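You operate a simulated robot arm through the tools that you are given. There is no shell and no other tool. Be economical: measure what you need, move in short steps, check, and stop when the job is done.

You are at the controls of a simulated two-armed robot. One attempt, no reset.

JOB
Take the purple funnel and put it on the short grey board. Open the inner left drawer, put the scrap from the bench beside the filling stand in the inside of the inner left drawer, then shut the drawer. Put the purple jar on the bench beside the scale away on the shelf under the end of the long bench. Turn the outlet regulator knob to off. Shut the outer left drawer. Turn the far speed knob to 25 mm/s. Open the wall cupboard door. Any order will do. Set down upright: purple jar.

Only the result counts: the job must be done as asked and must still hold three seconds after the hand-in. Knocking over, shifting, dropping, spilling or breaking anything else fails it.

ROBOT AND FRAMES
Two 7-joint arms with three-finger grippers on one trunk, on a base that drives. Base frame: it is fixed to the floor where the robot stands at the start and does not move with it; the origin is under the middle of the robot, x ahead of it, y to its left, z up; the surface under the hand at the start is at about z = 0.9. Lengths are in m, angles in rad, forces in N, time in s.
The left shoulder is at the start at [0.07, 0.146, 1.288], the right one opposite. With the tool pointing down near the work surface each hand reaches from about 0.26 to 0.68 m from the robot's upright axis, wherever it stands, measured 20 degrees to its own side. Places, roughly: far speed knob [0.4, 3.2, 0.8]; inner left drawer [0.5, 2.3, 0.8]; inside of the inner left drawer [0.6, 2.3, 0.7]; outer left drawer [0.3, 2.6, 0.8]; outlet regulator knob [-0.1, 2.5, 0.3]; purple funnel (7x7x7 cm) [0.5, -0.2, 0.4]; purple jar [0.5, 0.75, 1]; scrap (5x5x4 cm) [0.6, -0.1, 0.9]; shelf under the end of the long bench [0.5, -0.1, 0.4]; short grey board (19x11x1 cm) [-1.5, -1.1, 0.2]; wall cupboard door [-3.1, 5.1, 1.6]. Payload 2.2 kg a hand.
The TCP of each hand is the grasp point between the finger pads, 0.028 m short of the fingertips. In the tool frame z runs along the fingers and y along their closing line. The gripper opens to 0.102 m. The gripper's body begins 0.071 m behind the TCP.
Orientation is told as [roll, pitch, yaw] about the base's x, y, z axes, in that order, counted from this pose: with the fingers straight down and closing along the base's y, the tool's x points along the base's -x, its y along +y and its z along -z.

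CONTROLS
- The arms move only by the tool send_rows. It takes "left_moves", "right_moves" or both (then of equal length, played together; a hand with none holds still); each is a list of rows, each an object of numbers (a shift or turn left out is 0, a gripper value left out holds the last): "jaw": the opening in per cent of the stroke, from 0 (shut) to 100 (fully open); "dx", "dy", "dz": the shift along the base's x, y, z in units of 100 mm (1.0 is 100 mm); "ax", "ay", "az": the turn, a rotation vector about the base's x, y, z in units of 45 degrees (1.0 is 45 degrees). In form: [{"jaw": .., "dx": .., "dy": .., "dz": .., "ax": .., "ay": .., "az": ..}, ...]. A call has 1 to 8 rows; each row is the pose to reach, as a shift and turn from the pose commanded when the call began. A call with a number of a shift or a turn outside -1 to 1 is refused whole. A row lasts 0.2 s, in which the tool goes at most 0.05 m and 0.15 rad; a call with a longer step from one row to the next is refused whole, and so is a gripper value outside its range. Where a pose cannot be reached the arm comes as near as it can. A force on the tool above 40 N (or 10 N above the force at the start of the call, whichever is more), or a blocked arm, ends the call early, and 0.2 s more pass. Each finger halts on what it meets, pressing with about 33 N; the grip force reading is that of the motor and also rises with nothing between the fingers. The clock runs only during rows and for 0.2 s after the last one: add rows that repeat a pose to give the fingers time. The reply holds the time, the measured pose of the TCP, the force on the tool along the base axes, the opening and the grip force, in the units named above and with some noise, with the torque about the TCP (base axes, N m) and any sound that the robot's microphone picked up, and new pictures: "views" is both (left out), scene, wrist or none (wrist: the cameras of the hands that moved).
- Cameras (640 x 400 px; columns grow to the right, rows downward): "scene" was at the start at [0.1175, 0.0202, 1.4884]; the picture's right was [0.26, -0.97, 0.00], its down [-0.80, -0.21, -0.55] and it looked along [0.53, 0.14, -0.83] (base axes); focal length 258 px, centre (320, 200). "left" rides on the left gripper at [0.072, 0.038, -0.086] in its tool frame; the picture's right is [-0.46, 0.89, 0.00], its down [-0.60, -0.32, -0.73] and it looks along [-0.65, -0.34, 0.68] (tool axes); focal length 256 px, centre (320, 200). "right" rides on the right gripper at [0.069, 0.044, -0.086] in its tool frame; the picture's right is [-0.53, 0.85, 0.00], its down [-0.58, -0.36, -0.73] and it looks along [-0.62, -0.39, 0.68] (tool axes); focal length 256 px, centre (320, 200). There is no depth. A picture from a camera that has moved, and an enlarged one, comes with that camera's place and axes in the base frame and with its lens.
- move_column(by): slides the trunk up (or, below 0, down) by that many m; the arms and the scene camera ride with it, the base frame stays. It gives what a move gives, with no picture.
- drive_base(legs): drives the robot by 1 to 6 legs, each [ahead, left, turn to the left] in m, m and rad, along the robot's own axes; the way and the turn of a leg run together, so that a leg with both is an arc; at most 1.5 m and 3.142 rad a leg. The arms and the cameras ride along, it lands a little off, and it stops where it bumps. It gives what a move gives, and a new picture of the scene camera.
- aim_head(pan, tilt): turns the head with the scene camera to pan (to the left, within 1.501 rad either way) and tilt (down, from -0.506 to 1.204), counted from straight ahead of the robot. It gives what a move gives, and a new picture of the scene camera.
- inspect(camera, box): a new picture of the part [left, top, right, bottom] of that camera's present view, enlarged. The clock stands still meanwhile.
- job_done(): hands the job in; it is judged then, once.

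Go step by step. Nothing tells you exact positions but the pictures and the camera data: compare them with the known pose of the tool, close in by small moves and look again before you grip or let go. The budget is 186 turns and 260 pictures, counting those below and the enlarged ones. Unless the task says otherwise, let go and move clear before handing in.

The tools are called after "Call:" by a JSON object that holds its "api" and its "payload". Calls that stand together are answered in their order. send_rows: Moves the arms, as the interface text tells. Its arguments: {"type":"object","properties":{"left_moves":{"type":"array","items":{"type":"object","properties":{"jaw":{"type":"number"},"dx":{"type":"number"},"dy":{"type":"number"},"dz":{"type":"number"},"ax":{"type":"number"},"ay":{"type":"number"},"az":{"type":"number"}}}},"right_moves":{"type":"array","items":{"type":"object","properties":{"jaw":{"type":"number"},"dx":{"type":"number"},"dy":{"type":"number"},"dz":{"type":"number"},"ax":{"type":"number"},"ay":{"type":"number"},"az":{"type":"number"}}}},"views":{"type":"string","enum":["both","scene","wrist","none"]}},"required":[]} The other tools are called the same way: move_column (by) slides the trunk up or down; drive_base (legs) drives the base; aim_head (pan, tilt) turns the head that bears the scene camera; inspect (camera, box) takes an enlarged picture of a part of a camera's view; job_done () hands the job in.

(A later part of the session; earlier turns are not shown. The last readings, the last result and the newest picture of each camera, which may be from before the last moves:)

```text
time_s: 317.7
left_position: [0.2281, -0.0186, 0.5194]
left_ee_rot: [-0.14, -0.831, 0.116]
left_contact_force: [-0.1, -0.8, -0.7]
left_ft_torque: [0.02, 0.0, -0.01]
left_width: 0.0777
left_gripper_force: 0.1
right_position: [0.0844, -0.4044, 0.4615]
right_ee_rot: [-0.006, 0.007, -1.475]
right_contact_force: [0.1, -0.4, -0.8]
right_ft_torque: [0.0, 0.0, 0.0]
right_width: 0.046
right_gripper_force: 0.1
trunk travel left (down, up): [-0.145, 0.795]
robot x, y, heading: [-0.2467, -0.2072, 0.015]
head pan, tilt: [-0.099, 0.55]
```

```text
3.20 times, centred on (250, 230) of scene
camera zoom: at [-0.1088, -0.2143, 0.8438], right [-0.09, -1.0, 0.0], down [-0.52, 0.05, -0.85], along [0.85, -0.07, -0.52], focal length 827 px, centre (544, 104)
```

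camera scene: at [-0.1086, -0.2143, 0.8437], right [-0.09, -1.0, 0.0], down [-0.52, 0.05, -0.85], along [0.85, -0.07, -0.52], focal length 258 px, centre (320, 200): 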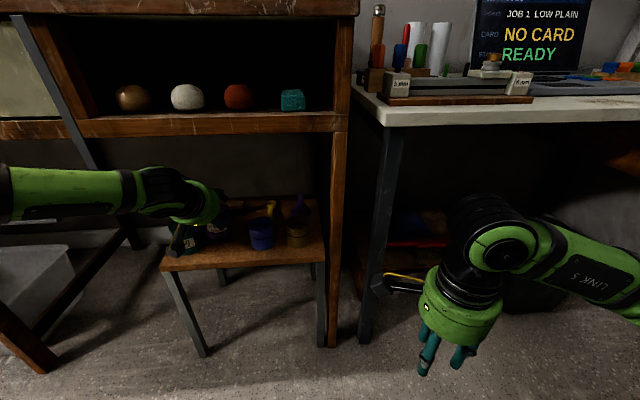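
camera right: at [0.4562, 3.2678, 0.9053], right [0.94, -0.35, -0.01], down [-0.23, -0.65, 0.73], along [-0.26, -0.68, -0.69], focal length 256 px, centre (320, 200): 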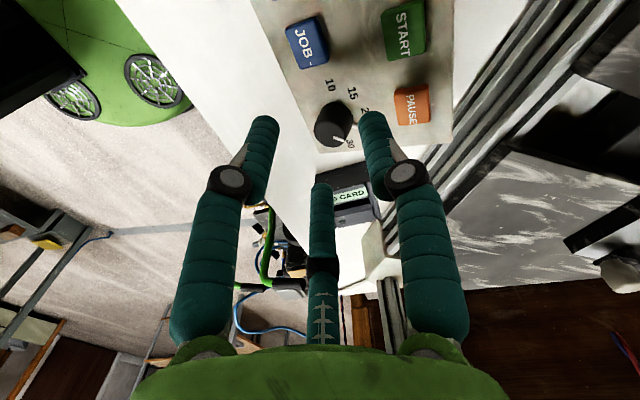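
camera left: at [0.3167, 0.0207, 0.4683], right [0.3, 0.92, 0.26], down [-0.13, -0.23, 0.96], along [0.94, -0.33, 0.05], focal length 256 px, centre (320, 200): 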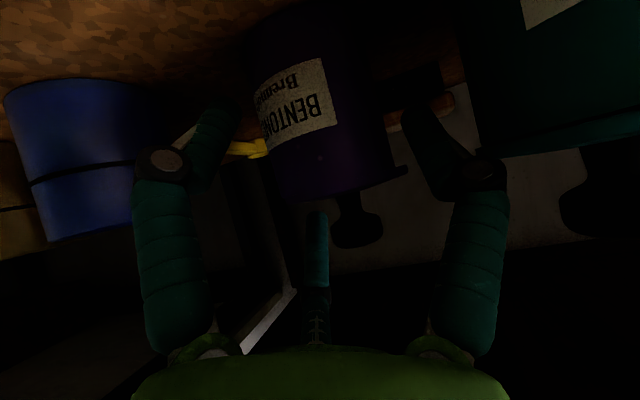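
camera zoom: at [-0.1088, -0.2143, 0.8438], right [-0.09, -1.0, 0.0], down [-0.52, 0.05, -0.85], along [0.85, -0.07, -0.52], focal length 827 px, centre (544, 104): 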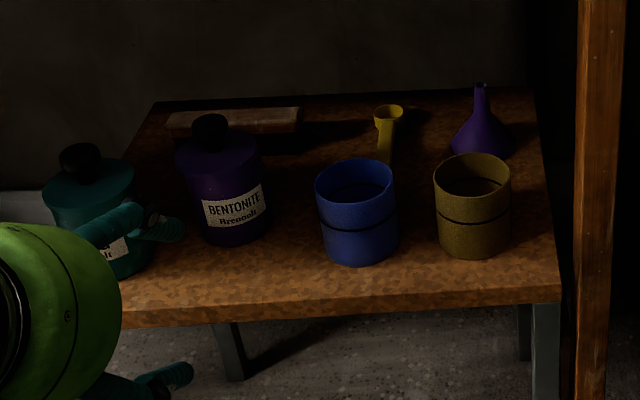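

The jar stands well on the shelf. The funnel is upside down at the back right, near (0.535, -0.207). I pull the left hand away and turn the right hand to yaw 0 with a forward tilt.

Call:
{"api": "send_rows", "payload": {"left_moves": [{"dx": -0.4}, {"dx": -0.8}, {"dx": -1.0, "dy": 0.2}, {"dx": -1.0, "dy": 0.4}, {"dx": -1.0, "dy": 0.6}, {"dx": -1.0, "dy": 0.8}], "right_moves": [{"az": 0.18, "jaw": 45}, {"az": 0.36}, {"az": 0.54}, {"az": 0.72}, {"az": 0.9}, {"az": 1.0}], "views": "none"}}

Call:
{"api": "send_rows", "payload": {"right_moves": [{"az": 0.18}, {"az": 0.36}, {"az": 0.54}, {"az": 0.72}, {"az": 0.88}], "views": "none"}}

Call:
{"api": "send_rows", "payload": {"right_moves": [{"ay": -0.18, "dz": 0.1}, {"ay": -0.36, "dz": 0.2}, {"ay": -0.54, "dz": 0.3}, {"ay": -0.72, "dz": 0.4}, {"ay": -0.9, "dz": 0.5}, {"ay": -1.0, "dz": 0.6}], "views": "none"}}

Call:
{"api": "drive_base", "payload": {"legs": [[0, 0.12, -0.01]]}}

```text
time_s: 319.1
left_position: [0.1804, 0.0891, 0.5375]
left_ee_rot: [-0.143, -0.826, 0.115]
left_contact_force: [-0.1, 0.4, 0.7]
left_ft_torque: [0.0, -0.03, -0.04]
left_width: 0.0774
left_gripper_force: 0.1
left hand out of reach, approached as far as the arm can: row 1, 2, 3, 4, 5, 6
right_position: [0.0841, -0.4042, 0.462]
right_ee_rot: [-0.008, 0.009, -0.688]
right_contact_force: [-0.3, 0.3, -0.2]
right_ft_torque: [-0.02, 0.03, 0.0]
right_width: 0.0459
right_gripper_force: 0.1
trunk travel left (down, up): [-0.145, 0.795]
robot x, y, heading: [-0.2464, -0.2135, 0.013]
head pan, tilt: [-0.099, 0.55]
```

```text
time_s: 320.3
left_position: [0.1802, 0.0889, 0.5403]
left_ee_rot: [-0.142, -0.828, 0.115]
left_contact_force: [0.5, 0.6, 0.4]
left_ft_torque: [0.02, -0.02, 0.0]
left_width: 0.0776
left_gripper_force: 0.1
right_position: [0.0834, -0.4043, 0.4626]
right_ee_rot: [-0.006, 0.011, 0.004]
right_contact_force: [-1.1, 0.6, -0.4]
right_ft_torque: [-0.01, 0.04, -0.01]
right_width: 0.046
right_gripper_force: 0.0
trunk travel left (down, up): [-0.145, 0.795]
robot x, y, heading: [-0.2474, -0.2109, 0.011]
head pan, tilt: [-0.099, 0.55]
```

```text
time_s: 321.7
left_position: [0.1793, 0.0885, 0.5394]
left_ee_rot: [-0.142, -0.826, 0.116]
left_contact_force: [-0.4, 0.8, -0.8]
left_ft_torque: [0.01, -0.05, 0.0]
left_width: 0.0774
left_gripper_force: 0.0
right_position: [0.1698, -0.3886, 0.582]
right_ee_rot: [-0.008, -0.775, 0.003]
right_contact_force: [0.5, 0.1, -0.4]
right_ft_torque: [0.02, -0.01, 0.0]
right_width: 0.0461
right_gripper_force: 0.1
right hand out of reach, approached as far as the arm can: row 2, 3, 4, 5, 6
trunk travel left (down, up): [-0.145, 0.795]
robot x, y, heading: [-0.2474, -0.2114, 0.013]
head pan, tilt: [-0.099, 0.55]
```

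```text
time_s: 322.9
left_position: [0.1824, 0.2028, 0.5386]
left_ee_rot: [-0.141, -0.828, 0.104]
left_contact_force: [-0.4, -0.7, 0.4]
left_ft_torque: [-0.01, 0.03, 0.04]
left_width: 0.0775
left_gripper_force: 0.1
right_position: [0.1679, -0.2741, 0.5804]
right_ee_rot: [-0.006, -0.772, -0.009]
right_contact_force: [-0.3, 0.1, 1.5]
right_ft_torque: [-0.02, 0.0, 0.0]
right_width: 0.0459
right_gripper_force: 0.1
trunk travel left (down, up): [-0.145, 0.795]
robot x, y, heading: [-0.2478, -0.0941, -0.004]
head pan, tilt: [-0.099, 0.55]
camera scene: at [-0.1097, -0.0969, 0.8438], right [-0.1, -1.0, 0.0], down [-0.52, 0.05, -0.85], along [0.85, -0.08, -0.52], focal length 258 px, centre (320, 200)
```

scene: 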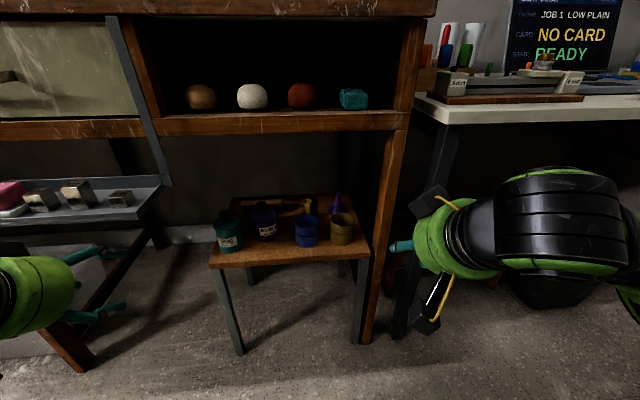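

The funnel's spout is at about (0.528, -0.21, 0.45). The shelf's right leg is close, so I approach it with a yaw of -20°, over the cups.

Call:
{"api": "send_rows", "payload": {"right_moves": [{"az": -0.15, "dy": 0.2}, {"az": -0.3, "dy": 0.4}, {"az": -0.44, "dy": 0.7}, {"az": -0.44, "dy": 1.0}], "views": "none"}}

Call:
{"api": "send_rows", "payload": {"right_moves": [{"ax": -0.05, "ay": -0.14, "dx": 0.3}, {"ax": -0.1, "ay": -0.27, "dx": 0.6}, {"ax": -0.1, "ay": -0.27, "dx": 1.0, "dy": 0.2}], "views": "none"}}

Call:
{"api": "send_rows", "payload": {"right_moves": [{"dx": 0.4}, {"dx": 0.8}, {"dx": 0.8}], "views": "both"}}

```text
time_s: 323.9
left_position: [0.1819, 0.202, 0.539]
left_ee_rot: [-0.142, -0.827, 0.103]
left_contact_force: [0.7, -1.0, 0.0]
left_ft_torque: [0.0, -0.03, -0.01]
left_width: 0.0774
left_gripper_force: 0.1
right_position: [0.1641, -0.1758, 0.5809]
right_ee_rot: [-0.007, -0.774, -0.355]
right_contact_force: [0.6, -0.7, -0.5]
right_ft_torque: [-0.01, 0.03, 0.03]
right_width: 0.0459
right_gripper_force: 0.0
trunk travel left (down, up): [-0.145, 0.795]
robot x, y, heading: [-0.2493, -0.0915, 0.003]
head pan, tilt: [-0.099, 0.55]
```

```text
time_s: 324.7
left_position: [0.1826, 0.2038, 0.5404]
left_ee_rot: [-0.14, -0.828, 0.104]
left_contact_force: [0.6, -0.4, 0.4]
left_ft_torque: [-0.01, -0.01, -0.04]
left_width: 0.0775
left_gripper_force: 0.0
right_position: [0.2653, -0.1534, 0.5804]
right_ee_rot: [-0.006, -1.001, -0.354]
right_contact_force: [-0.2, 0.2, -0.2]
right_ft_torque: [-0.01, -0.02, 0.0]
right_width: 0.0459
right_gripper_force: 0.0
trunk travel left (down, up): [-0.145, 0.795]
robot x, y, heading: [-0.2463, -0.091, 0.005]
head pan, tilt: [-0.099, 0.55]
```

```text
time_s: 325.5
left_position: [0.1823, 0.2029, 0.5393]
left_ee_rot: [-0.142, -0.826, 0.104]
left_contact_force: [-0.2, 0.2, -1.1]
left_ft_torque: [0.0, 0.01, -0.02]
left_width: 0.0774
left_gripper_force: 0.0
right_position: [0.3479, -0.1544, 0.5836]
right_ee_rot: [-0.01, -1.0, -0.354]
right_contact_force: [-0.3, 0.2, -0.1]
right_ft_torque: [0.01, 0.0, -0.03]
right_width: 0.046
right_gripper_force: 0.1
trunk travel left (down, up): [-0.145, 0.795]
robot x, y, heading: [-0.2465, -0.0911, -0.002]
head pan, tilt: [-0.099, 0.55]
camera scene: at [-0.1096, -0.0969, 0.8438], right [-0.1, -1.0, 0.0], down [-0.52, 0.05, -0.85], along [0.85, -0.08, -0.52], focal length 258 px, centre (320, 200)
camera right: at [0.26, -0.0759, 0.5716], right [0.57, 0.69, 0.45], down [-0.41, -0.23, 0.88], along [0.71, -0.68, 0.15], focal length 256 px, centre (320, 200)
```

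scene: 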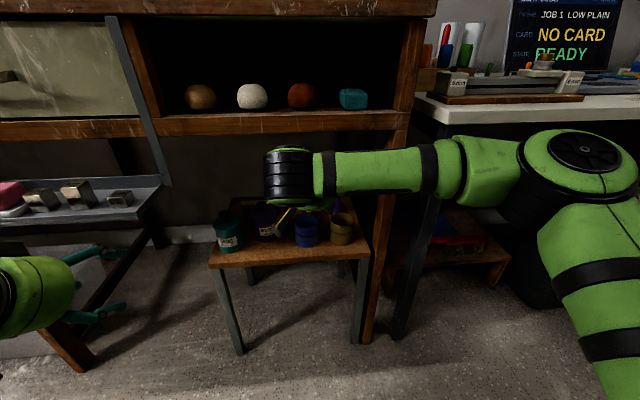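
right: 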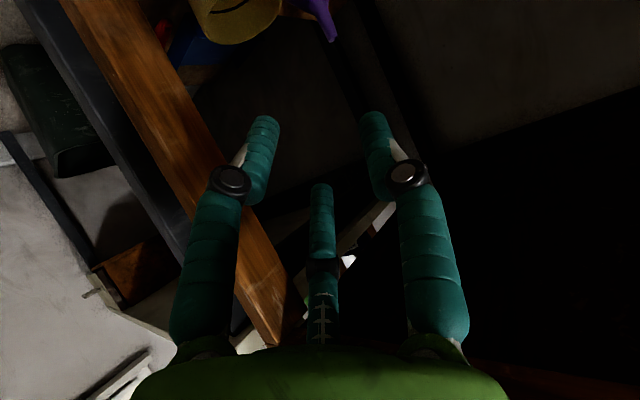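

The funnel's spout tip is seen at about (0.52, -0.206, 0.475). I advance half way along the approach line.

Call:
{"api": "send_rows", "payload": {"right_moves": [{"dx": 0.3, "dy": -0.08, "dz": -0.2}, {"dx": 0.6, "dy": -0.17, "dz": -0.42}, {"dx": 0.9, "dy": -0.26, "dz": -0.62}, {"dx": 0.9, "dy": -0.26, "dz": -0.62}], "views": "both"}}

```text
time_s: 326.5
left_position: [0.1819, 0.2034, 0.5384]
left_ee_rot: [-0.141, -0.828, 0.105]
left_contact_force: [0.5, 0.5, 0.5]
left_ft_torque: [-0.01, -0.02, 0.06]
left_width: 0.0776
left_gripper_force: 0.0
right_position: [0.4381, -0.1805, 0.5231]
right_ee_rot: [-0.006, -1.001, -0.353]
right_contact_force: [0.3, 0.0, 0.9]
right_ft_torque: [-0.02, -0.01, 0.02]
right_width: 0.046
right_gripper_force: 0.1
trunk travel left (down, up): [-0.145, 0.795]
robot x, y, heading: [-0.2505, -0.0892, 0.003]
head pan, tilt: [-0.099, 0.55]
camera scene: at [-0.1096, -0.0969, 0.8438], right [-0.1, -1.0, 0.0], down [-0.52, 0.05, -0.85], along [0.85, -0.08, -0.52], focal length 258 px, centre (320, 200)
camera right: at [0.3508, -0.1022, 0.5103], right [0.57, 0.69, 0.45], down [-0.41, -0.23, 0.88], along [0.71, -0.68, 0.15], focal length 256 px, centre (320, 200)
```

scene: 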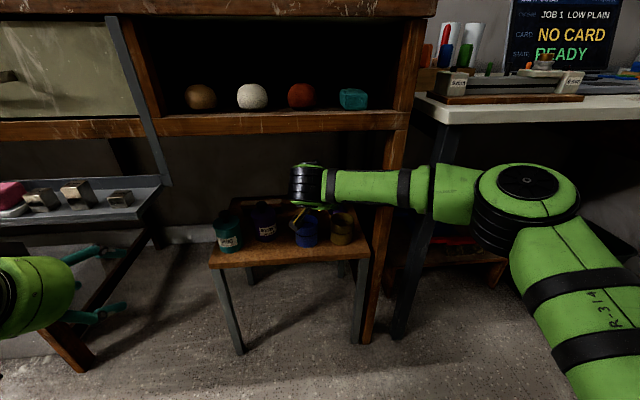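
right: 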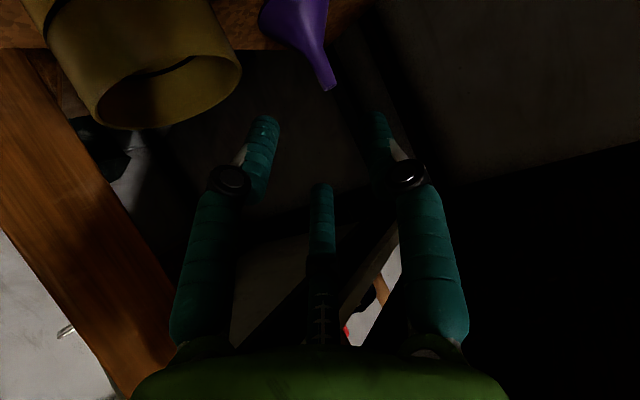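

The spout tip triangulates to (0.547, -0.215, 0.463). I advance onto it and close.

Call:
{"api": "send_rows", "payload": {"right_moves": [{"dx": 0.35, "dy": -0.12, "dz": -0.2}, {"dx": 0.7, "dy": -0.24, "dz": -0.45}, {"dx": 1.0, "dy": -0.34, "dz": -0.7}, {"dx": 1.0, "dy": -0.34, "dz": -0.7}], "views": "wrist"}}

```text
time_s: 327.5
left_position: [0.1822, 0.2032, 0.5391]
left_ee_rot: [-0.141, -0.828, 0.106]
left_contact_force: [-0.3, -0.6, -1.1]
left_ft_torque: [0.01, -0.04, -0.02]
left_width: 0.0776
left_gripper_force: 0.0
right_position: [0.5379, -0.2127, 0.448]
right_ee_rot: [-0.009, -0.999, -0.352]
right_contact_force: [-1.2, 0.5, -0.3]
right_ft_torque: [-0.02, 0.01, -0.02]
right_width: 0.0459
right_gripper_force: 0.0
trunk travel left (down, up): [-0.145, 0.795]
robot x, y, heading: [-0.2478, -0.0902, 0.001]
head pan, tilt: [-0.099, 0.55]
camera right: at [0.4518, -0.1348, 0.4353], right [0.57, 0.69, 0.45], down [-0.41, -0.23, 0.88], along [0.71, -0.68, 0.15], focal length 256 px, centre (320, 200)
```

right: 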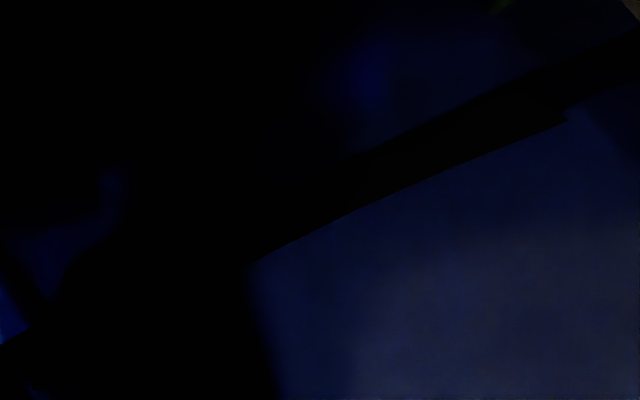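

Call:
{"api": "inspect", "payload": {"camera": "scene", "box": [200, 170, 400, 290]}}

```text
3.20 times, centred on (300, 230) of scene
camera zoom: at [-0.1095, -0.097, 0.8437], right [-0.1, -1.0, 0.0], down [-0.52, 0.05, -0.85], along [0.85, -0.08, -0.52], focal length 827 px, centre (384, 104)
```

zoom: 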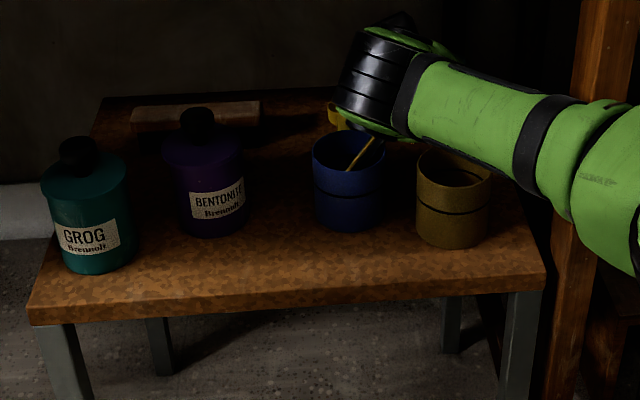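

The cups stand undisturbed (the camera stub just dips into the open blue cup). I close on the spout.

Call:
{"api": "send_rows", "payload": {"right_moves": [{"jaw": 5}, {"jaw": 5}, {"jaw": 5}], "views": "none"}}

```text
time_s: 328.3
left_position: [0.1824, 0.203, 0.5401]
left_ee_rot: [-0.14, -0.827, 0.106]
left_contact_force: [0.4, -0.4, -0.7]
left_ft_torque: [0.01, 0.0, 0.04]
left_width: 0.0775
left_gripper_force: 0.0
right_position: [0.5389, -0.2134, 0.4481]
right_ee_rot: [-0.008, -0.999, -0.354]
right_contact_force: [-0.2, 0.0, 0.3]
right_ft_torque: [0.01, -0.01, 0.03]
right_width: 0.005
right_gripper_force: 0.0
trunk travel left (down, up): [-0.145, 0.795]
robot x, y, heading: [-0.246, -0.0914, 0.001]
head pan, tilt: [-0.099, 0.55]
```

Nothing was caught. I open, back off 6 cm along the path and look.

Call:
{"api": "send_rows", "payload": {"right_moves": [{"jaw": 45}, {"jaw": 45}, {"dx": -0.3, "dy": 0.1, "dz": 0.2}, {"dx": -0.55, "dy": 0.19, "dz": 0.4}, {"dx": -0.55, "dy": 0.19, "dz": 0.4}], "views": "wrist"}}

```text
time_s: 329.5
left_position: [0.1819, 0.2038, 0.5389]
left_ee_rot: [-0.141, -0.826, 0.104]
left_contact_force: [0.8, 0.1, -0.1]
left_ft_torque: [-0.03, 0.0, 0.03]
left_width: 0.0774
left_gripper_force: 0.0
right_position: [0.4813, -0.1932, 0.4859]
right_ee_rot: [-0.008, -0.999, -0.356]
right_contact_force: [0.2, 0.5, 0.6]
right_ft_torque: [0.01, 0.01, 0.01]
right_width: 0.0458
right_gripper_force: 0.1
trunk travel left (down, up): [-0.145, 0.795]
robot x, y, heading: [-0.2484, -0.0902, 0.001]
head pan, tilt: [-0.099, 0.55]
camera right: at [0.3943, -0.115, 0.4753], right [0.57, 0.69, 0.45], down [-0.41, -0.23, 0.88], along [0.71, -0.69, 0.15], focal length 256 px, centre (320, 200)
```

right: 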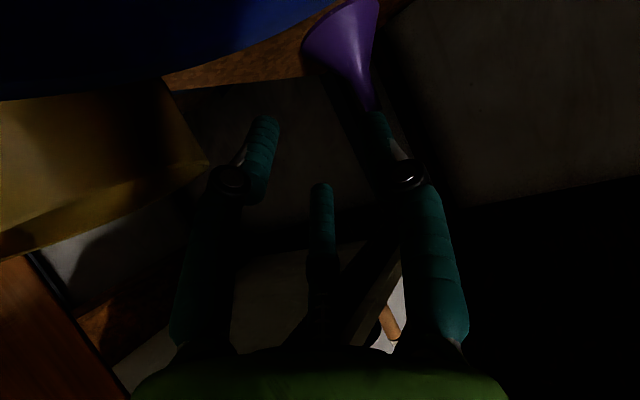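

The funnel appears further to the +y side than I aimed. I back off a little more to triangulate it afresh.

Call:
{"api": "send_rows", "payload": {"right_moves": [{"dx": -0.2, "dy": 0.07, "dz": 0.25}, {"dx": -0.4, "dy": 0.13, "dz": 0.5}, {"dx": -0.4, "dy": 0.13, "dz": 0.5}], "views": "wrist"}}

Call:
{"api": "inspect", "payload": {"camera": "right", "box": [240, 0, 440, 140]}}

```text
time_s: 330.3
left_position: [0.1818, 0.2019, 0.5401]
left_ee_rot: [-0.142, -0.827, 0.106]
left_contact_force: [0.2, -0.3, 0.5]
left_ft_torque: [0.02, -0.02, -0.01]
left_width: 0.0776
left_gripper_force: 0.0
right_position: [0.441, -0.1784, 0.5391]
right_ee_rot: [-0.006, -0.999, -0.354]
right_contact_force: [0.1, -0.7, 0.0]
right_ft_torque: [-0.02, 0.01, 0.02]
right_width: 0.0459
right_gripper_force: 0.0
trunk travel left (down, up): [-0.145, 0.795]
robot x, y, heading: [-0.251, -0.0905, 0.003]
head pan, tilt: [-0.099, 0.55]
camera right: at [0.355, -0.1011, 0.5267], right [0.57, 0.69, 0.45], down [-0.41, -0.23, 0.88], along [0.71, -0.69, 0.15], focal length 256 px, centre (320, 200)
```

right: 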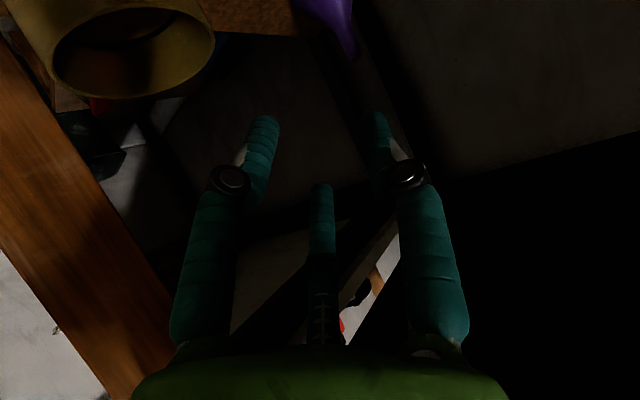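

```text
2.86 times, centred on (340, 70) of right
camera zoom: at [0.355, -0.1011, 0.5267], right [0.57, 0.69, 0.45], down [-0.41, -0.23, 0.88], along [0.71, -0.69, 0.15], focal length 731 px, centre (263, 571)
```

zoom: 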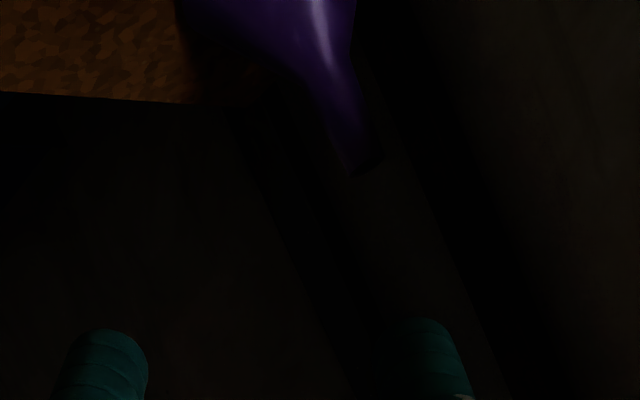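

Before my attempt the spout tip was at (0.525, -0.21, 0.475); it has been nudged to about (0.545, -0.19). I re-approach higher, aiming at the spout itself.

Call:
{"api": "send_rows", "payload": {"right_moves": [{"dx": 0.25, "dy": 0.02, "dz": -0.2}, {"dx": 0.5, "dy": 0.06, "dz": -0.42}, {"dx": 0.5, "dy": 0.06, "dz": -0.42}], "views": "wrist"}}

Call:
{"api": "inspect", "payload": {"camera": "right", "box": [240, 20, 440, 160]}}

```text
time_s: 331.1
left_position: [0.183, 0.2029, 0.5392]
left_ee_rot: [-0.141, -0.828, 0.105]
left_contact_force: [0.0, -0.3, -0.3]
left_ft_torque: [0.0, 0.0, -0.03]
left_width: 0.0773
left_gripper_force: 0.1
right_position: [0.4918, -0.1743, 0.4976]
right_ee_rot: [-0.007, -1.002, -0.352]
right_contact_force: [-0.4, -0.9, 0.1]
right_ft_torque: [0.0, -0.03, -0.03]
right_width: 0.0459
right_gripper_force: 0.1
trunk travel left (down, up): [-0.145, 0.795]
robot x, y, heading: [-0.2474, -0.0893, 0.0]
head pan, tilt: [-0.099, 0.55]
camera right: at [0.4045, -0.0958, 0.4849], right [0.57, 0.69, 0.45], down [-0.41, -0.23, 0.88], along [0.71, -0.68, 0.15], focal length 256 px, centre (320, 200)
```

right: 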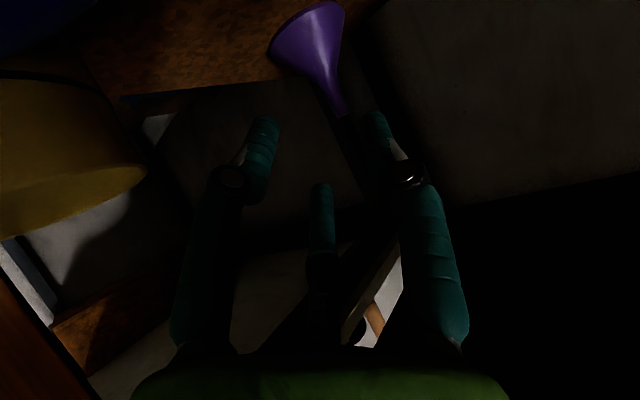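

```text
2.86 times, centred on (340, 90) of right
camera zoom: at [0.4045, -0.0958, 0.4849], right [0.57, 0.69, 0.45], down [-0.41, -0.23, 0.88], along [0.71, -0.68, 0.15], focal length 731 px, centre (263, 514)
```

zoom: 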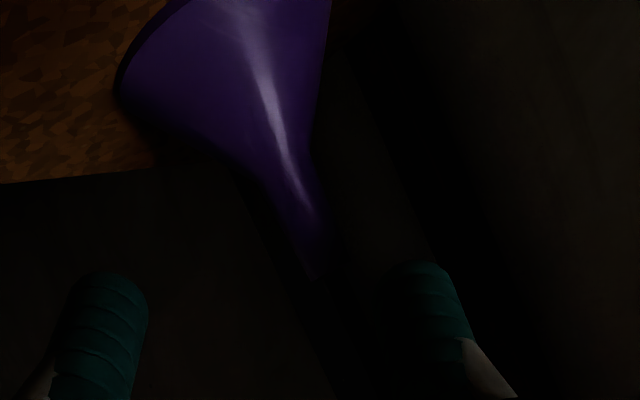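

Now clearly triangulated: spout tip at (0.578, -0.206, 0.465). I advance so that the spout is between the pads.

Call:
{"api": "send_rows", "payload": {"right_moves": [{"dx": 0.25, "dy": -0.09, "dz": -0.12}, {"dx": 0.5, "dy": -0.18, "dz": -0.25}, {"dx": 0.77, "dy": -0.28, "dz": -0.39}, {"dx": 0.77, "dy": -0.28, "dz": -0.39}], "views": "wrist"}}

Call:
{"api": "inspect", "payload": {"camera": "right", "box": [240, 60, 440, 200]}}

```text
time_s: 332.1
left_position: [0.1825, 0.2027, 0.5385]
left_ee_rot: [-0.142, -0.828, 0.104]
left_contact_force: [-0.1, 0.7, -0.1]
left_ft_torque: [0.0, -0.01, 0.03]
left_width: 0.0775
left_gripper_force: 0.0
right_position: [0.5511, -0.216, 0.4562]
right_ee_rot: [-0.009, -1.0, -0.353]
right_contact_force: [0.1, 0.1, 0.3]
right_ft_torque: [0.04, 0.02, -0.02]
right_width: 0.046
right_gripper_force: 0.1
right hand out of reach, approached as far as the arm can: row 3, 4
trunk travel left (down, up): [-0.145, 0.795]
robot x, y, heading: [-0.2489, -0.0909, 0.001]
head pan, tilt: [-0.099, 0.55]
camera right: at [0.4634, -0.1377, 0.4438], right [0.57, 0.69, 0.45], down [-0.41, -0.23, 0.88], along [0.71, -0.68, 0.15], focal length 256 px, centre (320, 200)
```

right: 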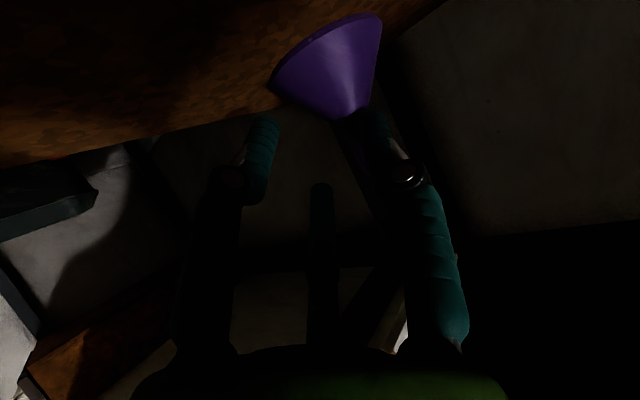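

```text
2.86 times, centred on (340, 130) of right
camera zoom: at [0.4634, -0.1377, 0.4438], right [0.57, 0.69, 0.45], down [-0.41, -0.23, 0.88], along [0.71, -0.68, 0.15], focal length 731 px, centre (263, 400)
```

zoom: 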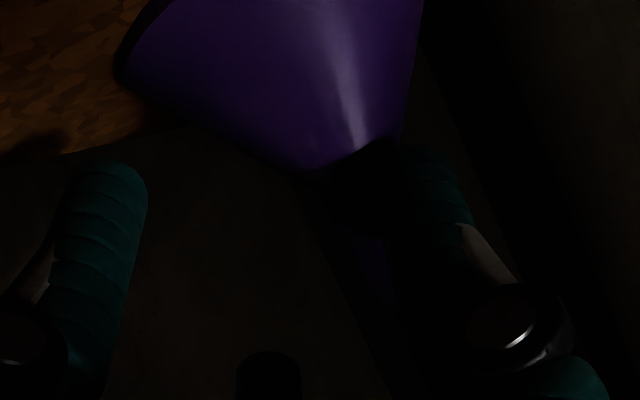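

The arm is at its reach limit 2 cm short. I back the hand off 6 cm, lower the left hand a bit, and drive the base 5 cm forward.

Call:
{"api": "send_rows", "payload": {"left_moves": [{"dz": -0.2}, {"dz": -0.4}, {"dz": -0.5}], "right_moves": [{"dx": -0.25, "dy": 0.14, "dz": 0.15}, {"dx": -0.5, "dy": 0.28, "dz": 0.3}, {"dx": -0.7, "dy": 0.4, "dz": 0.42}], "views": "none"}}

Call:
{"api": "drive_base", "payload": {"legs": [[0.05, 0, 0]]}}

Call:
{"api": "send_rows", "payload": {"right_moves": [{"dx": 0.02}], "views": "wrist"}}

```text
time_s: 332.9
left_position: [0.1924, 0.2072, 0.49]
left_ee_rot: [-0.142, -0.827, 0.104]
left_contact_force: [0.1, 0.6, -0.7]
left_ft_torque: [-0.02, 0.0, -0.02]
left_width: 0.0776
left_gripper_force: 0.1
left hand out of reach, approached as far as the arm can: row 1, 2, 3
right_position: [0.4818, -0.1772, 0.498]
right_ee_rot: [-0.006, -0.999, -0.358]
right_contact_force: [-0.1, -0.2, 0.3]
right_ft_torque: [0.01, -0.01, 0.03]
right_width: 0.0461
right_gripper_force: 0.1
trunk travel left (down, up): [-0.145, 0.795]
robot x, y, heading: [-0.2481, -0.088, 0.004]
head pan, tilt: [-0.099, 0.55]
```

```text
time_s: 333.9
left_position: [0.2416, 0.208, 0.4884]
left_ee_rot: [-0.143, -0.828, 0.104]
left_contact_force: [0.1, 0.8, -0.2]
left_ft_torque: [0.0, -0.03, 0.01]
left_width: 0.0777
left_gripper_force: 0.0
right_position: [0.5323, -0.1758, 0.4977]
right_ee_rot: [-0.007, -1.001, -0.353]
right_contact_force: [0.5, -0.2, -0.7]
right_ft_torque: [0.01, 0.0, 0.04]
right_width: 0.0462
right_gripper_force: 0.0
trunk travel left (down, up): [-0.145, 0.795]
robot x, y, heading: [-0.1975, -0.0927, 0.0]
head pan, tilt: [-0.099, 0.55]
camera scene: at [-0.0601, -0.0967, 0.8438], right [-0.1, -1.0, 0.0], down [-0.52, 0.05, -0.85], along [0.85, -0.08, -0.52], focal length 258 px, centre (320, 200)
```

scene: 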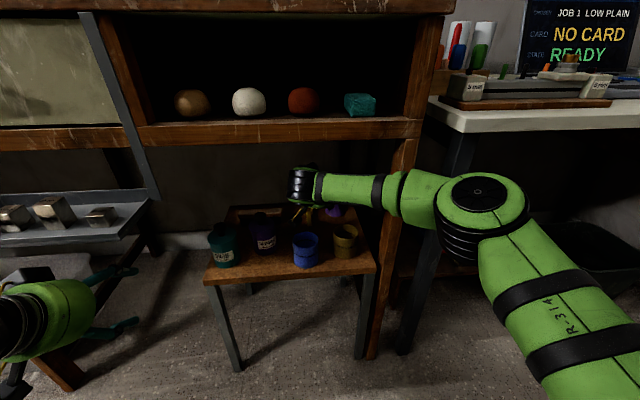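

```text
time_s: 334.2
left_position: [0.2412, 0.2076, 0.4885]
left_ee_rot: [-0.143, -0.824, 0.105]
left_contact_force: [0.4, -0.6, -0.6]
left_ft_torque: [0.0, -0.03, 0.03]
left_width: 0.0777
left_gripper_force: 0.1
right_position: [0.5345, -0.1775, 0.4975]
right_ee_rot: [-0.005, -1.001, -0.355]
right_contact_force: [0.6, -0.3, 0.7]
right_ft_torque: [0.02, 0.0, -0.05]
right_width: 0.046
right_gripper_force: 0.0
trunk travel left (down, up): [-0.145, 0.795]
robot x, y, heading: [-0.1991, -0.0891, 0.005]
head pan, tilt: [-0.099, 0.55]
camera right: at [0.4462, -0.0974, 0.4859], right [0.57, 0.69, 0.45], down [-0.41, -0.23, 0.88], along [0.71, -0.68, 0.15], focal length 256 px, centre (320, 200)
```

right: 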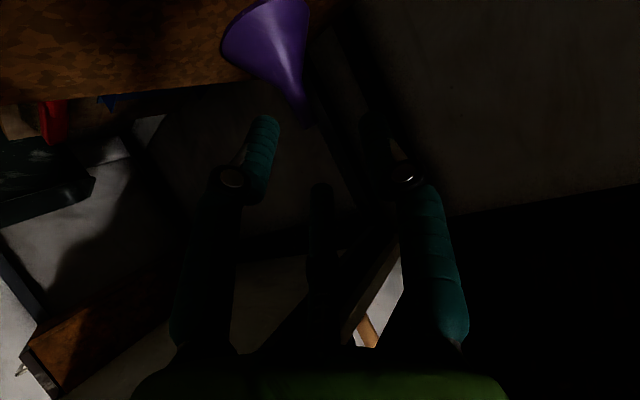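

The prediction matches the view: the tip is at (0.578, -0.206, 0.465). I go in and close.

Call:
{"api": "send_rows", "payload": {"right_moves": [{"dx": 0.12, "dy": -0.13, "dz": -0.12}, {"dx": 0.24, "dy": -0.22, "dz": -0.26}, {"dx": 0.35, "dy": -0.25, "dz": -0.4}, {"dx": 0.35, "dy": -0.25, "dz": -0.4}], "views": "none"}}

Call:
{"api": "send_rows", "payload": {"right_moves": [{"jaw": 3}, {"jaw": 3}, {"jaw": 3}], "views": "wrist"}}

```text
time_s: 335.2
left_position: [0.2419, 0.207, 0.4889]
left_ee_rot: [-0.142, -0.824, 0.105]
left_contact_force: [-0.9, 0.2, 0.2]
left_ft_torque: [-0.03, -0.03, 0.04]
left_width: 0.0776
left_gripper_force: 0.1
right_position: [0.5693, -0.2014, 0.4578]
right_ee_rot: [-0.008, -1.0, -0.354]
right_contact_force: [0.2, 0.4, -0.6]
right_ft_torque: [0.01, -0.02, 0.04]
right_width: 0.0461
right_gripper_force: 0.0
trunk travel left (down, up): [-0.145, 0.795]
robot x, y, heading: [-0.1996, -0.0899, -0.002]
head pan, tilt: [-0.099, 0.55]
```

```text
time_s: 336.1
left_position: [0.241, 0.2096, 0.4892]
left_ee_rot: [-0.144, -0.826, 0.106]
left_contact_force: [0.7, -0.1, 0.1]
left_ft_torque: [0.02, 0.02, 0.01]
left_width: 0.0777
left_gripper_force: 0.0
right_position: [0.5689, -0.1999, 0.4602]
right_ee_rot: [-0.003, -1.003, -0.355]
right_contact_force: [0.9, 2.7, 7.3]
right_ft_torque: [0.28, -0.29, 0.04]
right_width: 0.0162
right_gripper_force: 32.9
trunk travel left (down, up): [-0.145, 0.795]
robot x, y, heading: [-0.1992, -0.09, 0.006]
head pan, tilt: [-0.099, 0.55]
camera right: at [0.4816, -0.1218, 0.4482], right [0.57, 0.69, 0.45], down [-0.41, -0.23, 0.88], along [0.71, -0.68, 0.16], focal length 256 px, centre (320, 200)
```

right: 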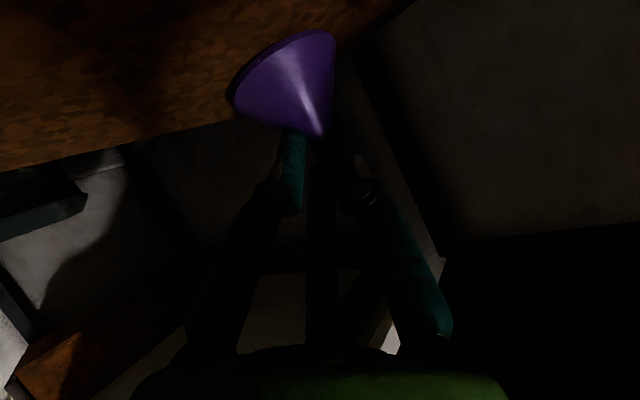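

The spout is gripped. I lift it and draw it back in a path that clears the cups below and the shelf above.

Call:
{"api": "send_rows", "payload": {"right_moves": [{"dz": 0.15}, {"dz": 0.3}, {"dx": -0.35, "dy": 0.12, "dz": 0.42}, {"dx": -0.7, "dy": 0.25, "dz": 0.6}, {"dx": -0.75, "dy": 0.27, "dz": 0.88}, {"dx": -1.0, "dy": 0.3, "dz": 0.92}], "views": "none"}}

Call:
{"api": "send_rows", "payload": {"right_moves": [{"dx": -0.4, "dz": 0.05}, {"dx": -0.8, "dz": 0.08}, {"dx": -1.0, "dz": 0.1}], "views": "wrist"}}

```text
time_s: 337.4
left_position: [0.242, 0.2078, 0.4893]
left_ee_rot: [-0.143, -0.825, 0.105]
left_contact_force: [0.2, 0.8, -0.4]
left_ft_torque: [0.01, -0.02, 0.0]
left_width: 0.0775
left_gripper_force: 0.0
right_position: [0.4691, -0.1714, 0.5515]
right_ee_rot: [-0.006, -0.999, -0.356]
right_contact_force: [-0.4, 0.1, 0.2]
right_ft_torque: [0.0, 0.0, 0.04]
right_width: 0.0155
right_gripper_force: 32.9
trunk travel left (down, up): [-0.145, 0.795]
robot x, y, heading: [-0.2023, -0.0918, 0.001]
head pan, tilt: [-0.099, 0.55]
```

```text
time_s: 338.2
left_position: [0.2415, 0.208, 0.4875]
left_ee_rot: [-0.143, -0.825, 0.103]
left_contact_force: [-0.7, 0.5, 0.2]
left_ft_torque: [0.01, 0.0, 0.0]
left_width: 0.0777
left_gripper_force: 0.0
right_position: [0.3693, -0.1695, 0.5592]
right_ee_rot: [-0.006, -0.999, -0.353]
right_contact_force: [0.8, 0.5, 0.6]
right_ft_torque: [0.0, 0.0, 0.0]
right_width: 0.0157
right_gripper_force: 33.0
trunk travel left (down, up): [-0.145, 0.795]
robot x, y, heading: [-0.1964, -0.0919, 0.001]
head pan, tilt: [-0.099, 0.55]
camera right: at [0.2825, -0.0909, 0.5472], right [0.57, 0.69, 0.45], down [-0.41, -0.23, 0.88], along [0.71, -0.68, 0.15], focal length 256 px, centre (320, 200)
```

right: 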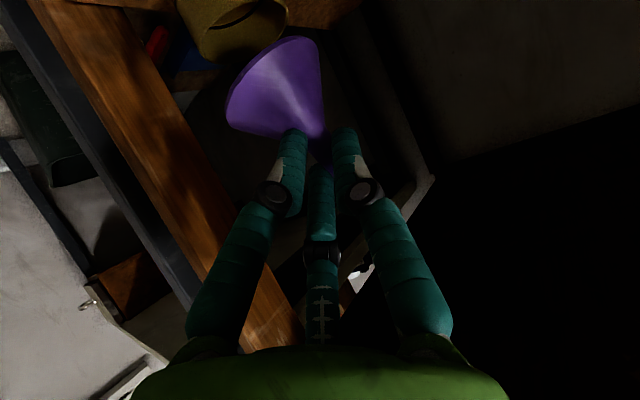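

The funnel is out. I back away, and turn towards the rack with the short grey board.

Call:
{"api": "drive_base", "payload": {"legs": [[-0.35, -0.05, 0], [0, 0, -1.9]]}}

Call:
{"api": "aim_head", "payload": {"pan": -0.2, "tilt": 0.5}}

```text
time_s: 345.2
left_position: [-0.4349, -0.6645, 0.4879]
left_ee_rot: [-0.141, -0.827, -1.861]
left_contact_force: [0.2, 0.0, -0.1]
left_ft_torque: [0.03, -0.01, 0.0]
left_width: 0.0774
left_gripper_force: 0.0
right_position: [-0.831, -0.6378, 0.5598]
right_ee_rot: [-0.007, -0.999, -2.32]
right_contact_force: [0.4, -0.4, -0.2]
right_ft_torque: [0.01, 0.01, 0.01]
right_width: 0.0144
right_gripper_force: 32.8
trunk travel left (down, up): [-0.145, 0.795]
robot x, y, heading: [-0.54, -0.1414, -1.963]
head pan, tilt: [-0.099, 0.55]
camera scene: at [-0.6019, -0.267, 0.8438], right [-0.88, 0.47, 0.0], down [0.25, 0.46, -0.85], along [-0.4, -0.75, -0.52], focal length 258 px, centre (320, 200)
```

scene: 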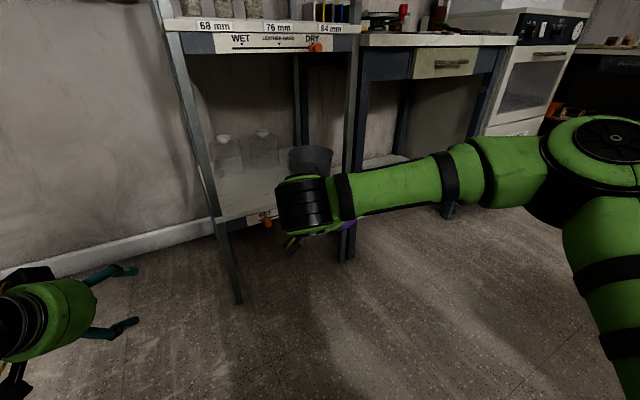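

```text
time_s: 345.9
left_position: [-0.4345, -0.6642, 0.4878]
left_ee_rot: [-0.143, -0.823, -1.864]
left_contact_force: [-0.3, -0.4, 0.3]
left_ft_torque: [0.03, 0.02, -0.02]
left_width: 0.0773
left_gripper_force: 0.1
right_position: [-0.8314, -0.6371, 0.559]
right_ee_rot: [-0.007, -0.999, -2.32]
right_contact_force: [-0.5, -0.2, 0.1]
right_ft_torque: [0.02, -0.02, 0.03]
right_width: 0.0146
right_gripper_force: 33.5
trunk travel left (down, up): [-0.145, 0.795]
robot x, y, heading: [-0.5391, -0.1426, -1.961]
head pan, tilt: [-0.201, 0.499]
camera scene: at [-0.6103, -0.2633, 0.8483], right [-0.83, 0.56, 0.0], down [0.27, 0.4, -0.88], along [-0.49, -0.73, -0.48], focal length 258 px, centre (320, 200)
```

scene: 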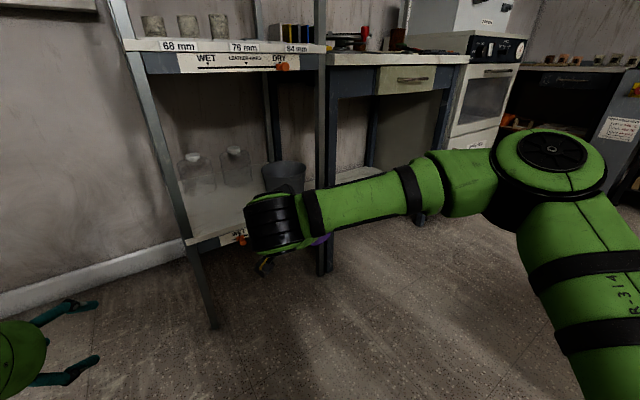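

The board should be on the low shelf right of the rack, hidden by my arm. I turn further and look past the arm.

Call:
{"api": "drive_base", "payload": {"legs": [[0, 0, -0.5]]}}

Call:
{"api": "aim_head", "payload": {"pan": 0.25, "tilt": 0.55}}

```text
time_s: 347.7
left_position: [-0.6888, -0.6543, 0.489]
left_ee_rot: [-0.143, -0.825, -2.345]
left_contact_force: [-0.6, -0.3, -0.4]
left_ft_torque: [0.0, -0.03, -0.01]
left_width: 0.0774
left_gripper_force: 0.0
right_position: [-1.0268, -0.446, 0.559]
right_ee_rot: [-0.008, -0.999, -2.803]
right_contact_force: [-0.5, -0.4, -0.5]
right_ft_torque: [0.04, -0.02, 0.02]
right_width: 0.0145
right_gripper_force: 33.5
trunk travel left (down, up): [-0.145, 0.795]
robot x, y, heading: [-0.5371, -0.147, -2.45]
head pan, tilt: [-0.201, 0.499]
camera scene: at [-0.6589, -0.2167, 0.8484], right [-0.47, 0.88, 0.0], down [0.42, 0.23, -0.88], along [-0.77, -0.42, -0.48], focal length 258 px, centre (320, 200)
```

scene: 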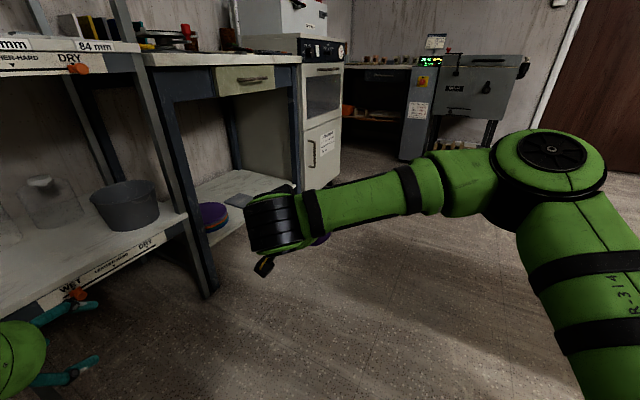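

```text
time_s: 348.6
left_position: [-0.689, -0.6535, 0.4894]
left_ee_rot: [-0.144, -0.826, -2.347]
left_contact_force: [-0.5, 0.1, 0.0]
left_ft_torque: [-0.01, 0.02, -0.02]
left_width: 0.0774
left_gripper_force: 0.1
right_position: [-1.0286, -0.444, 0.559]
right_ee_rot: [-0.007, -1.0, -2.803]
right_contact_force: [0.6, 0.3, -0.6]
right_ft_torque: [0.01, -0.02, 0.04]
right_width: 0.0148
right_gripper_force: 33.1
trunk travel left (down, up): [-0.145, 0.795]
robot x, y, heading: [-0.5391, -0.1475, -2.45]
head pan, tilt: [0.25, 0.55]
camera scene: at [-0.6315, -0.2463, 0.8438], right [-0.81, 0.59, 0.0], down [0.31, 0.42, -0.85], along [-0.5, -0.69, -0.52], focal length 258 px, centre (320, 200)
```

scene: 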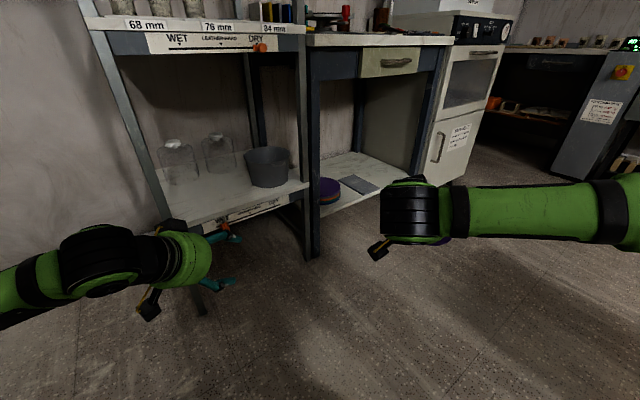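

I see the grey board at about (-1.48, -1.08, 0.22) on the low shelf. I zoom in for its outline.

Call:
{"api": "inspect", "payload": {"camera": "scene", "box": [300, 140, 420, 220]}}

```text
5.00 times, centred on (360, 180) of scene
camera zoom: at [-0.6315, -0.2463, 0.8438], right [-0.81, 0.59, 0.0], down [0.31, 0.42, -0.85], along [-0.5, -0.69, -0.52], focal length 1292 px, centre (120, 300)
```

zoom: 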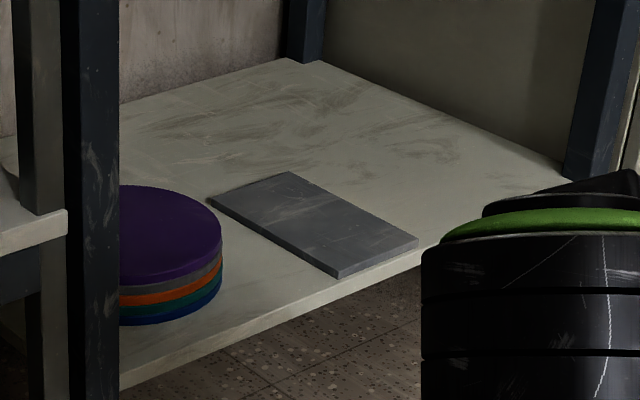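

The board spans x -1.43…-1.545, y -0.99…-1.185, top near z 0.22. I drive in front of it, facing -y.

Call:
{"api": "drive_base", "payload": {"legs": [[0, 0, 0.88], [0, -0.83, 0], [0.15, 0, 0]]}}

Call:
{"api": "aim_head", "payload": {"pan": -0.1, "tilt": 0.6}}

```text
time_s: 356.4
left_position: [-1.1039, -0.7332, 0.4891]
left_ee_rot: [-0.144, -0.826, -1.462]
left_contact_force: [-0.3, -0.3, 0.6]
left_ft_torque: [-0.01, 0.02, 0.01]
left_width: 0.0777
left_gripper_force: 0.1
right_position: [-1.4795, -0.8629, 0.5603]
right_ee_rot: [-0.007, -1.0, -1.92]
right_contact_force: [-0.4, -0.2, -0.5]
right_ft_torque: [-0.02, 0.01, 0.02]
right_width: 0.0145
right_gripper_force: 32.6
trunk travel left (down, up): [-0.145, 0.795]
robot x, y, heading: [-1.4046, -0.2916, -1.566]
head pan, tilt: [0.25, 0.55]
camera scene: at [-1.3812, -0.4293, 0.8438], right [-0.97, -0.25, 0.0], down [-0.13, 0.51, -0.85], along [0.22, -0.82, -0.52], focal length 258 px, centre (320, 200)
```

scene: 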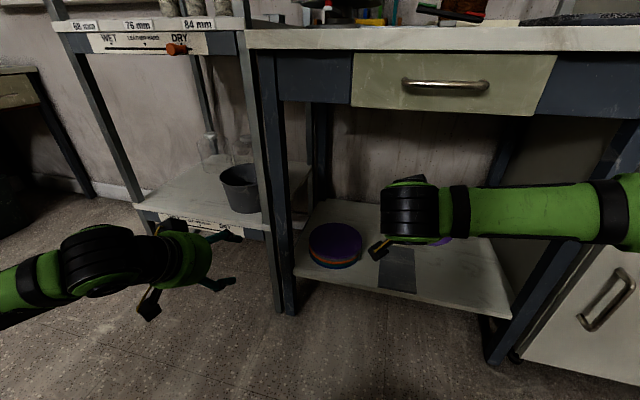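

```text
time_s: 357.2
left_position: [-1.1037, -0.7333, 0.4887]
left_ee_rot: [-0.142, -0.823, -1.465]
left_contact_force: [-0.5, -0.4, -0.3]
left_ft_torque: [-0.03, 0.02, 0.0]
left_width: 0.0774
left_gripper_force: 0.1
right_position: [-1.4815, -0.8635, 0.559]
right_ee_rot: [-0.007, -1.0, -1.921]
right_contact_force: [0.6, 0.0, -0.6]
right_ft_torque: [-0.02, -0.02, 0.02]
right_width: 0.0143
right_gripper_force: 32.8
trunk travel left (down, up): [-0.145, 0.795]
robot x, y, heading: [-1.4021, -0.2965, -1.566]
head pan, tilt: [-0.099, 0.6]
camera scene: at [-1.4121, -0.4304, 0.8393], right [-1.0, 0.09, 0.0], down [0.05, 0.56, -0.83], along [-0.08, -0.82, -0.56], focal length 258 px, centre (320, 200)
```

scene: 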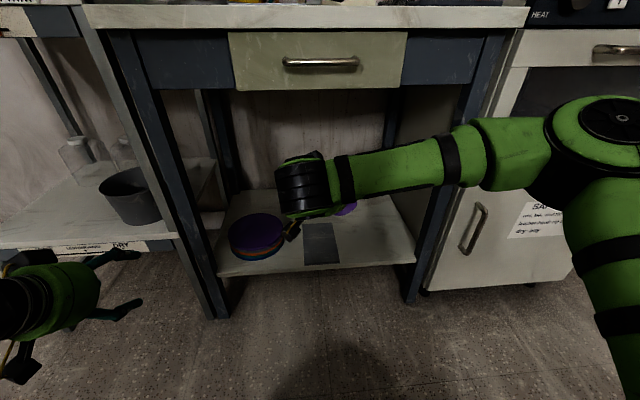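

The board is right ahead. I lower the trunk and then extend the funnel over the board.

Call:
{"api": "move_column", "payload": {"by": -0.13}}

Call:
{"api": "send_rows", "payload": {"right_moves": [{"dy": -0.4}, {"dy": -0.8}, {"dy": -1.0, "dz": -0.2}, {"dy": -1.0, "dz": -0.5}], "views": "none"}}

Call:
{"api": "send_rows", "payload": {"right_moves": [{"dy": -0.4}, {"dy": -0.8}, {"dy": -1.05, "dz": 0.0}], "views": "none"}}

Call:
{"api": "send_rows", "payload": {"right_moves": [{"dy": -0.3}, {"dy": -0.6}, {"dy": -0.95}], "views": "both"}}

```text
time_s: 358.8
left_position: [-1.1033, -0.7332, 0.3595]
left_ee_rot: [-0.143, -0.827, -1.462]
left_contact_force: [0.7, -0.1, -0.2]
left_ft_torque: [0.01, 0.01, 0.02]
left_width: 0.0775
left_gripper_force: 0.0
right_position: [-1.4795, -0.8644, 0.43]
right_ee_rot: [-0.008, -1.002, -1.919]
right_contact_force: [0.5, 0.6, -0.2]
right_ft_torque: [0.04, -0.02, -0.02]
right_width: 0.0145
right_gripper_force: 32.9
trunk travel left (down, up): [-0.015, 0.925]
robot x, y, heading: [-1.407, -0.2947, -1.566]
head pan, tilt: [-0.099, 0.6]
```

```text
time_s: 359.8
left_position: [-1.1041, -0.7335, 0.3586]
left_ee_rot: [-0.145, -0.826, -1.463]
left_contact_force: [0.1, 0.1, -0.2]
left_ft_torque: [0.04, 0.03, -0.02]
left_width: 0.0776
left_gripper_force: 0.0
right_position: [-1.4802, -0.9639, 0.3793]
right_ee_rot: [-0.007, -0.999, -1.921]
right_contact_force: [0.3, 0.1, 0.6]
right_ft_torque: [0.02, -0.01, 0.04]
right_width: 0.0144
right_gripper_force: 33.0
trunk travel left (down, up): [-0.015, 0.925]
robot x, y, heading: [-1.4027, -0.2927, -1.565]
head pan, tilt: [-0.099, 0.6]
```

```text
refused: -1.05 is not a number from -1 to 1
```

```text
time_s: 360.6
left_position: [-1.1037, -0.7335, 0.359]
left_ee_rot: [-0.142, -0.824, -1.463]
left_contact_force: [0.2, 0.7, 1.1]
left_ft_torque: [0.0, 0.0, -0.01]
left_width: 0.0778
left_gripper_force: 0.0
right_position: [-1.4774, -1.0596, 0.3807]
right_ee_rot: [-0.007, -1.0, -1.918]
right_contact_force: [-0.5, -0.2, 0.4]
right_ft_torque: [0.03, -0.05, 0.02]
right_width: 0.0143
right_gripper_force: 33.6
trunk travel left (down, up): [-0.015, 0.925]
robot x, y, heading: [-1.4004, -0.2942, -1.568]
head pan, tilt: [-0.099, 0.6]
camera scene: at [-1.4122, -0.4303, 0.7093], right [-1.0, 0.09, 0.0], down [0.05, 0.56, -0.83], along [-0.08, -0.82, -0.56], focal length 258 px, centre (320, 200)
camera right: at [-1.3981, -0.972, 0.3676], right [0.69, -0.56, 0.45], down [-0.23, 0.41, 0.88], along [-0.68, -0.72, 0.15], focal length 256 px, centre (320, 200)
```

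scene: 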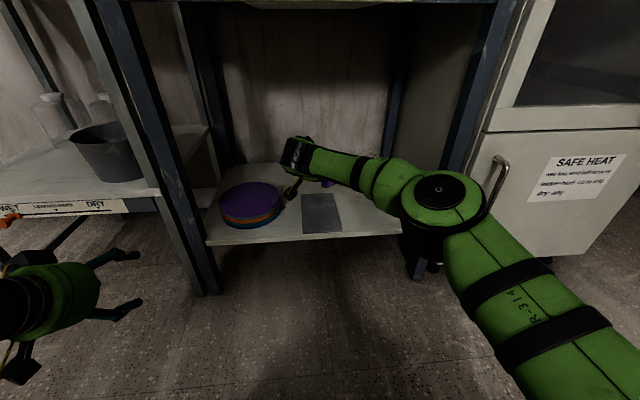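
right: 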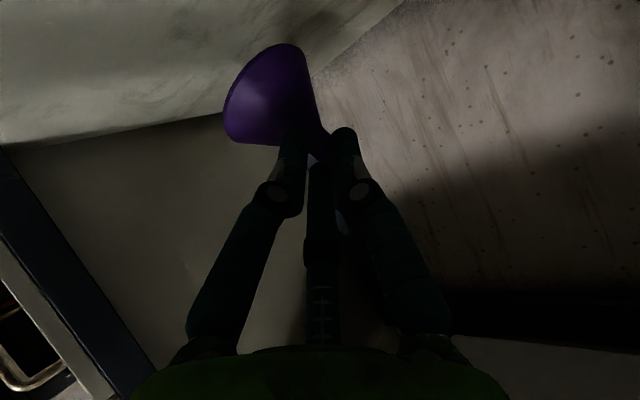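

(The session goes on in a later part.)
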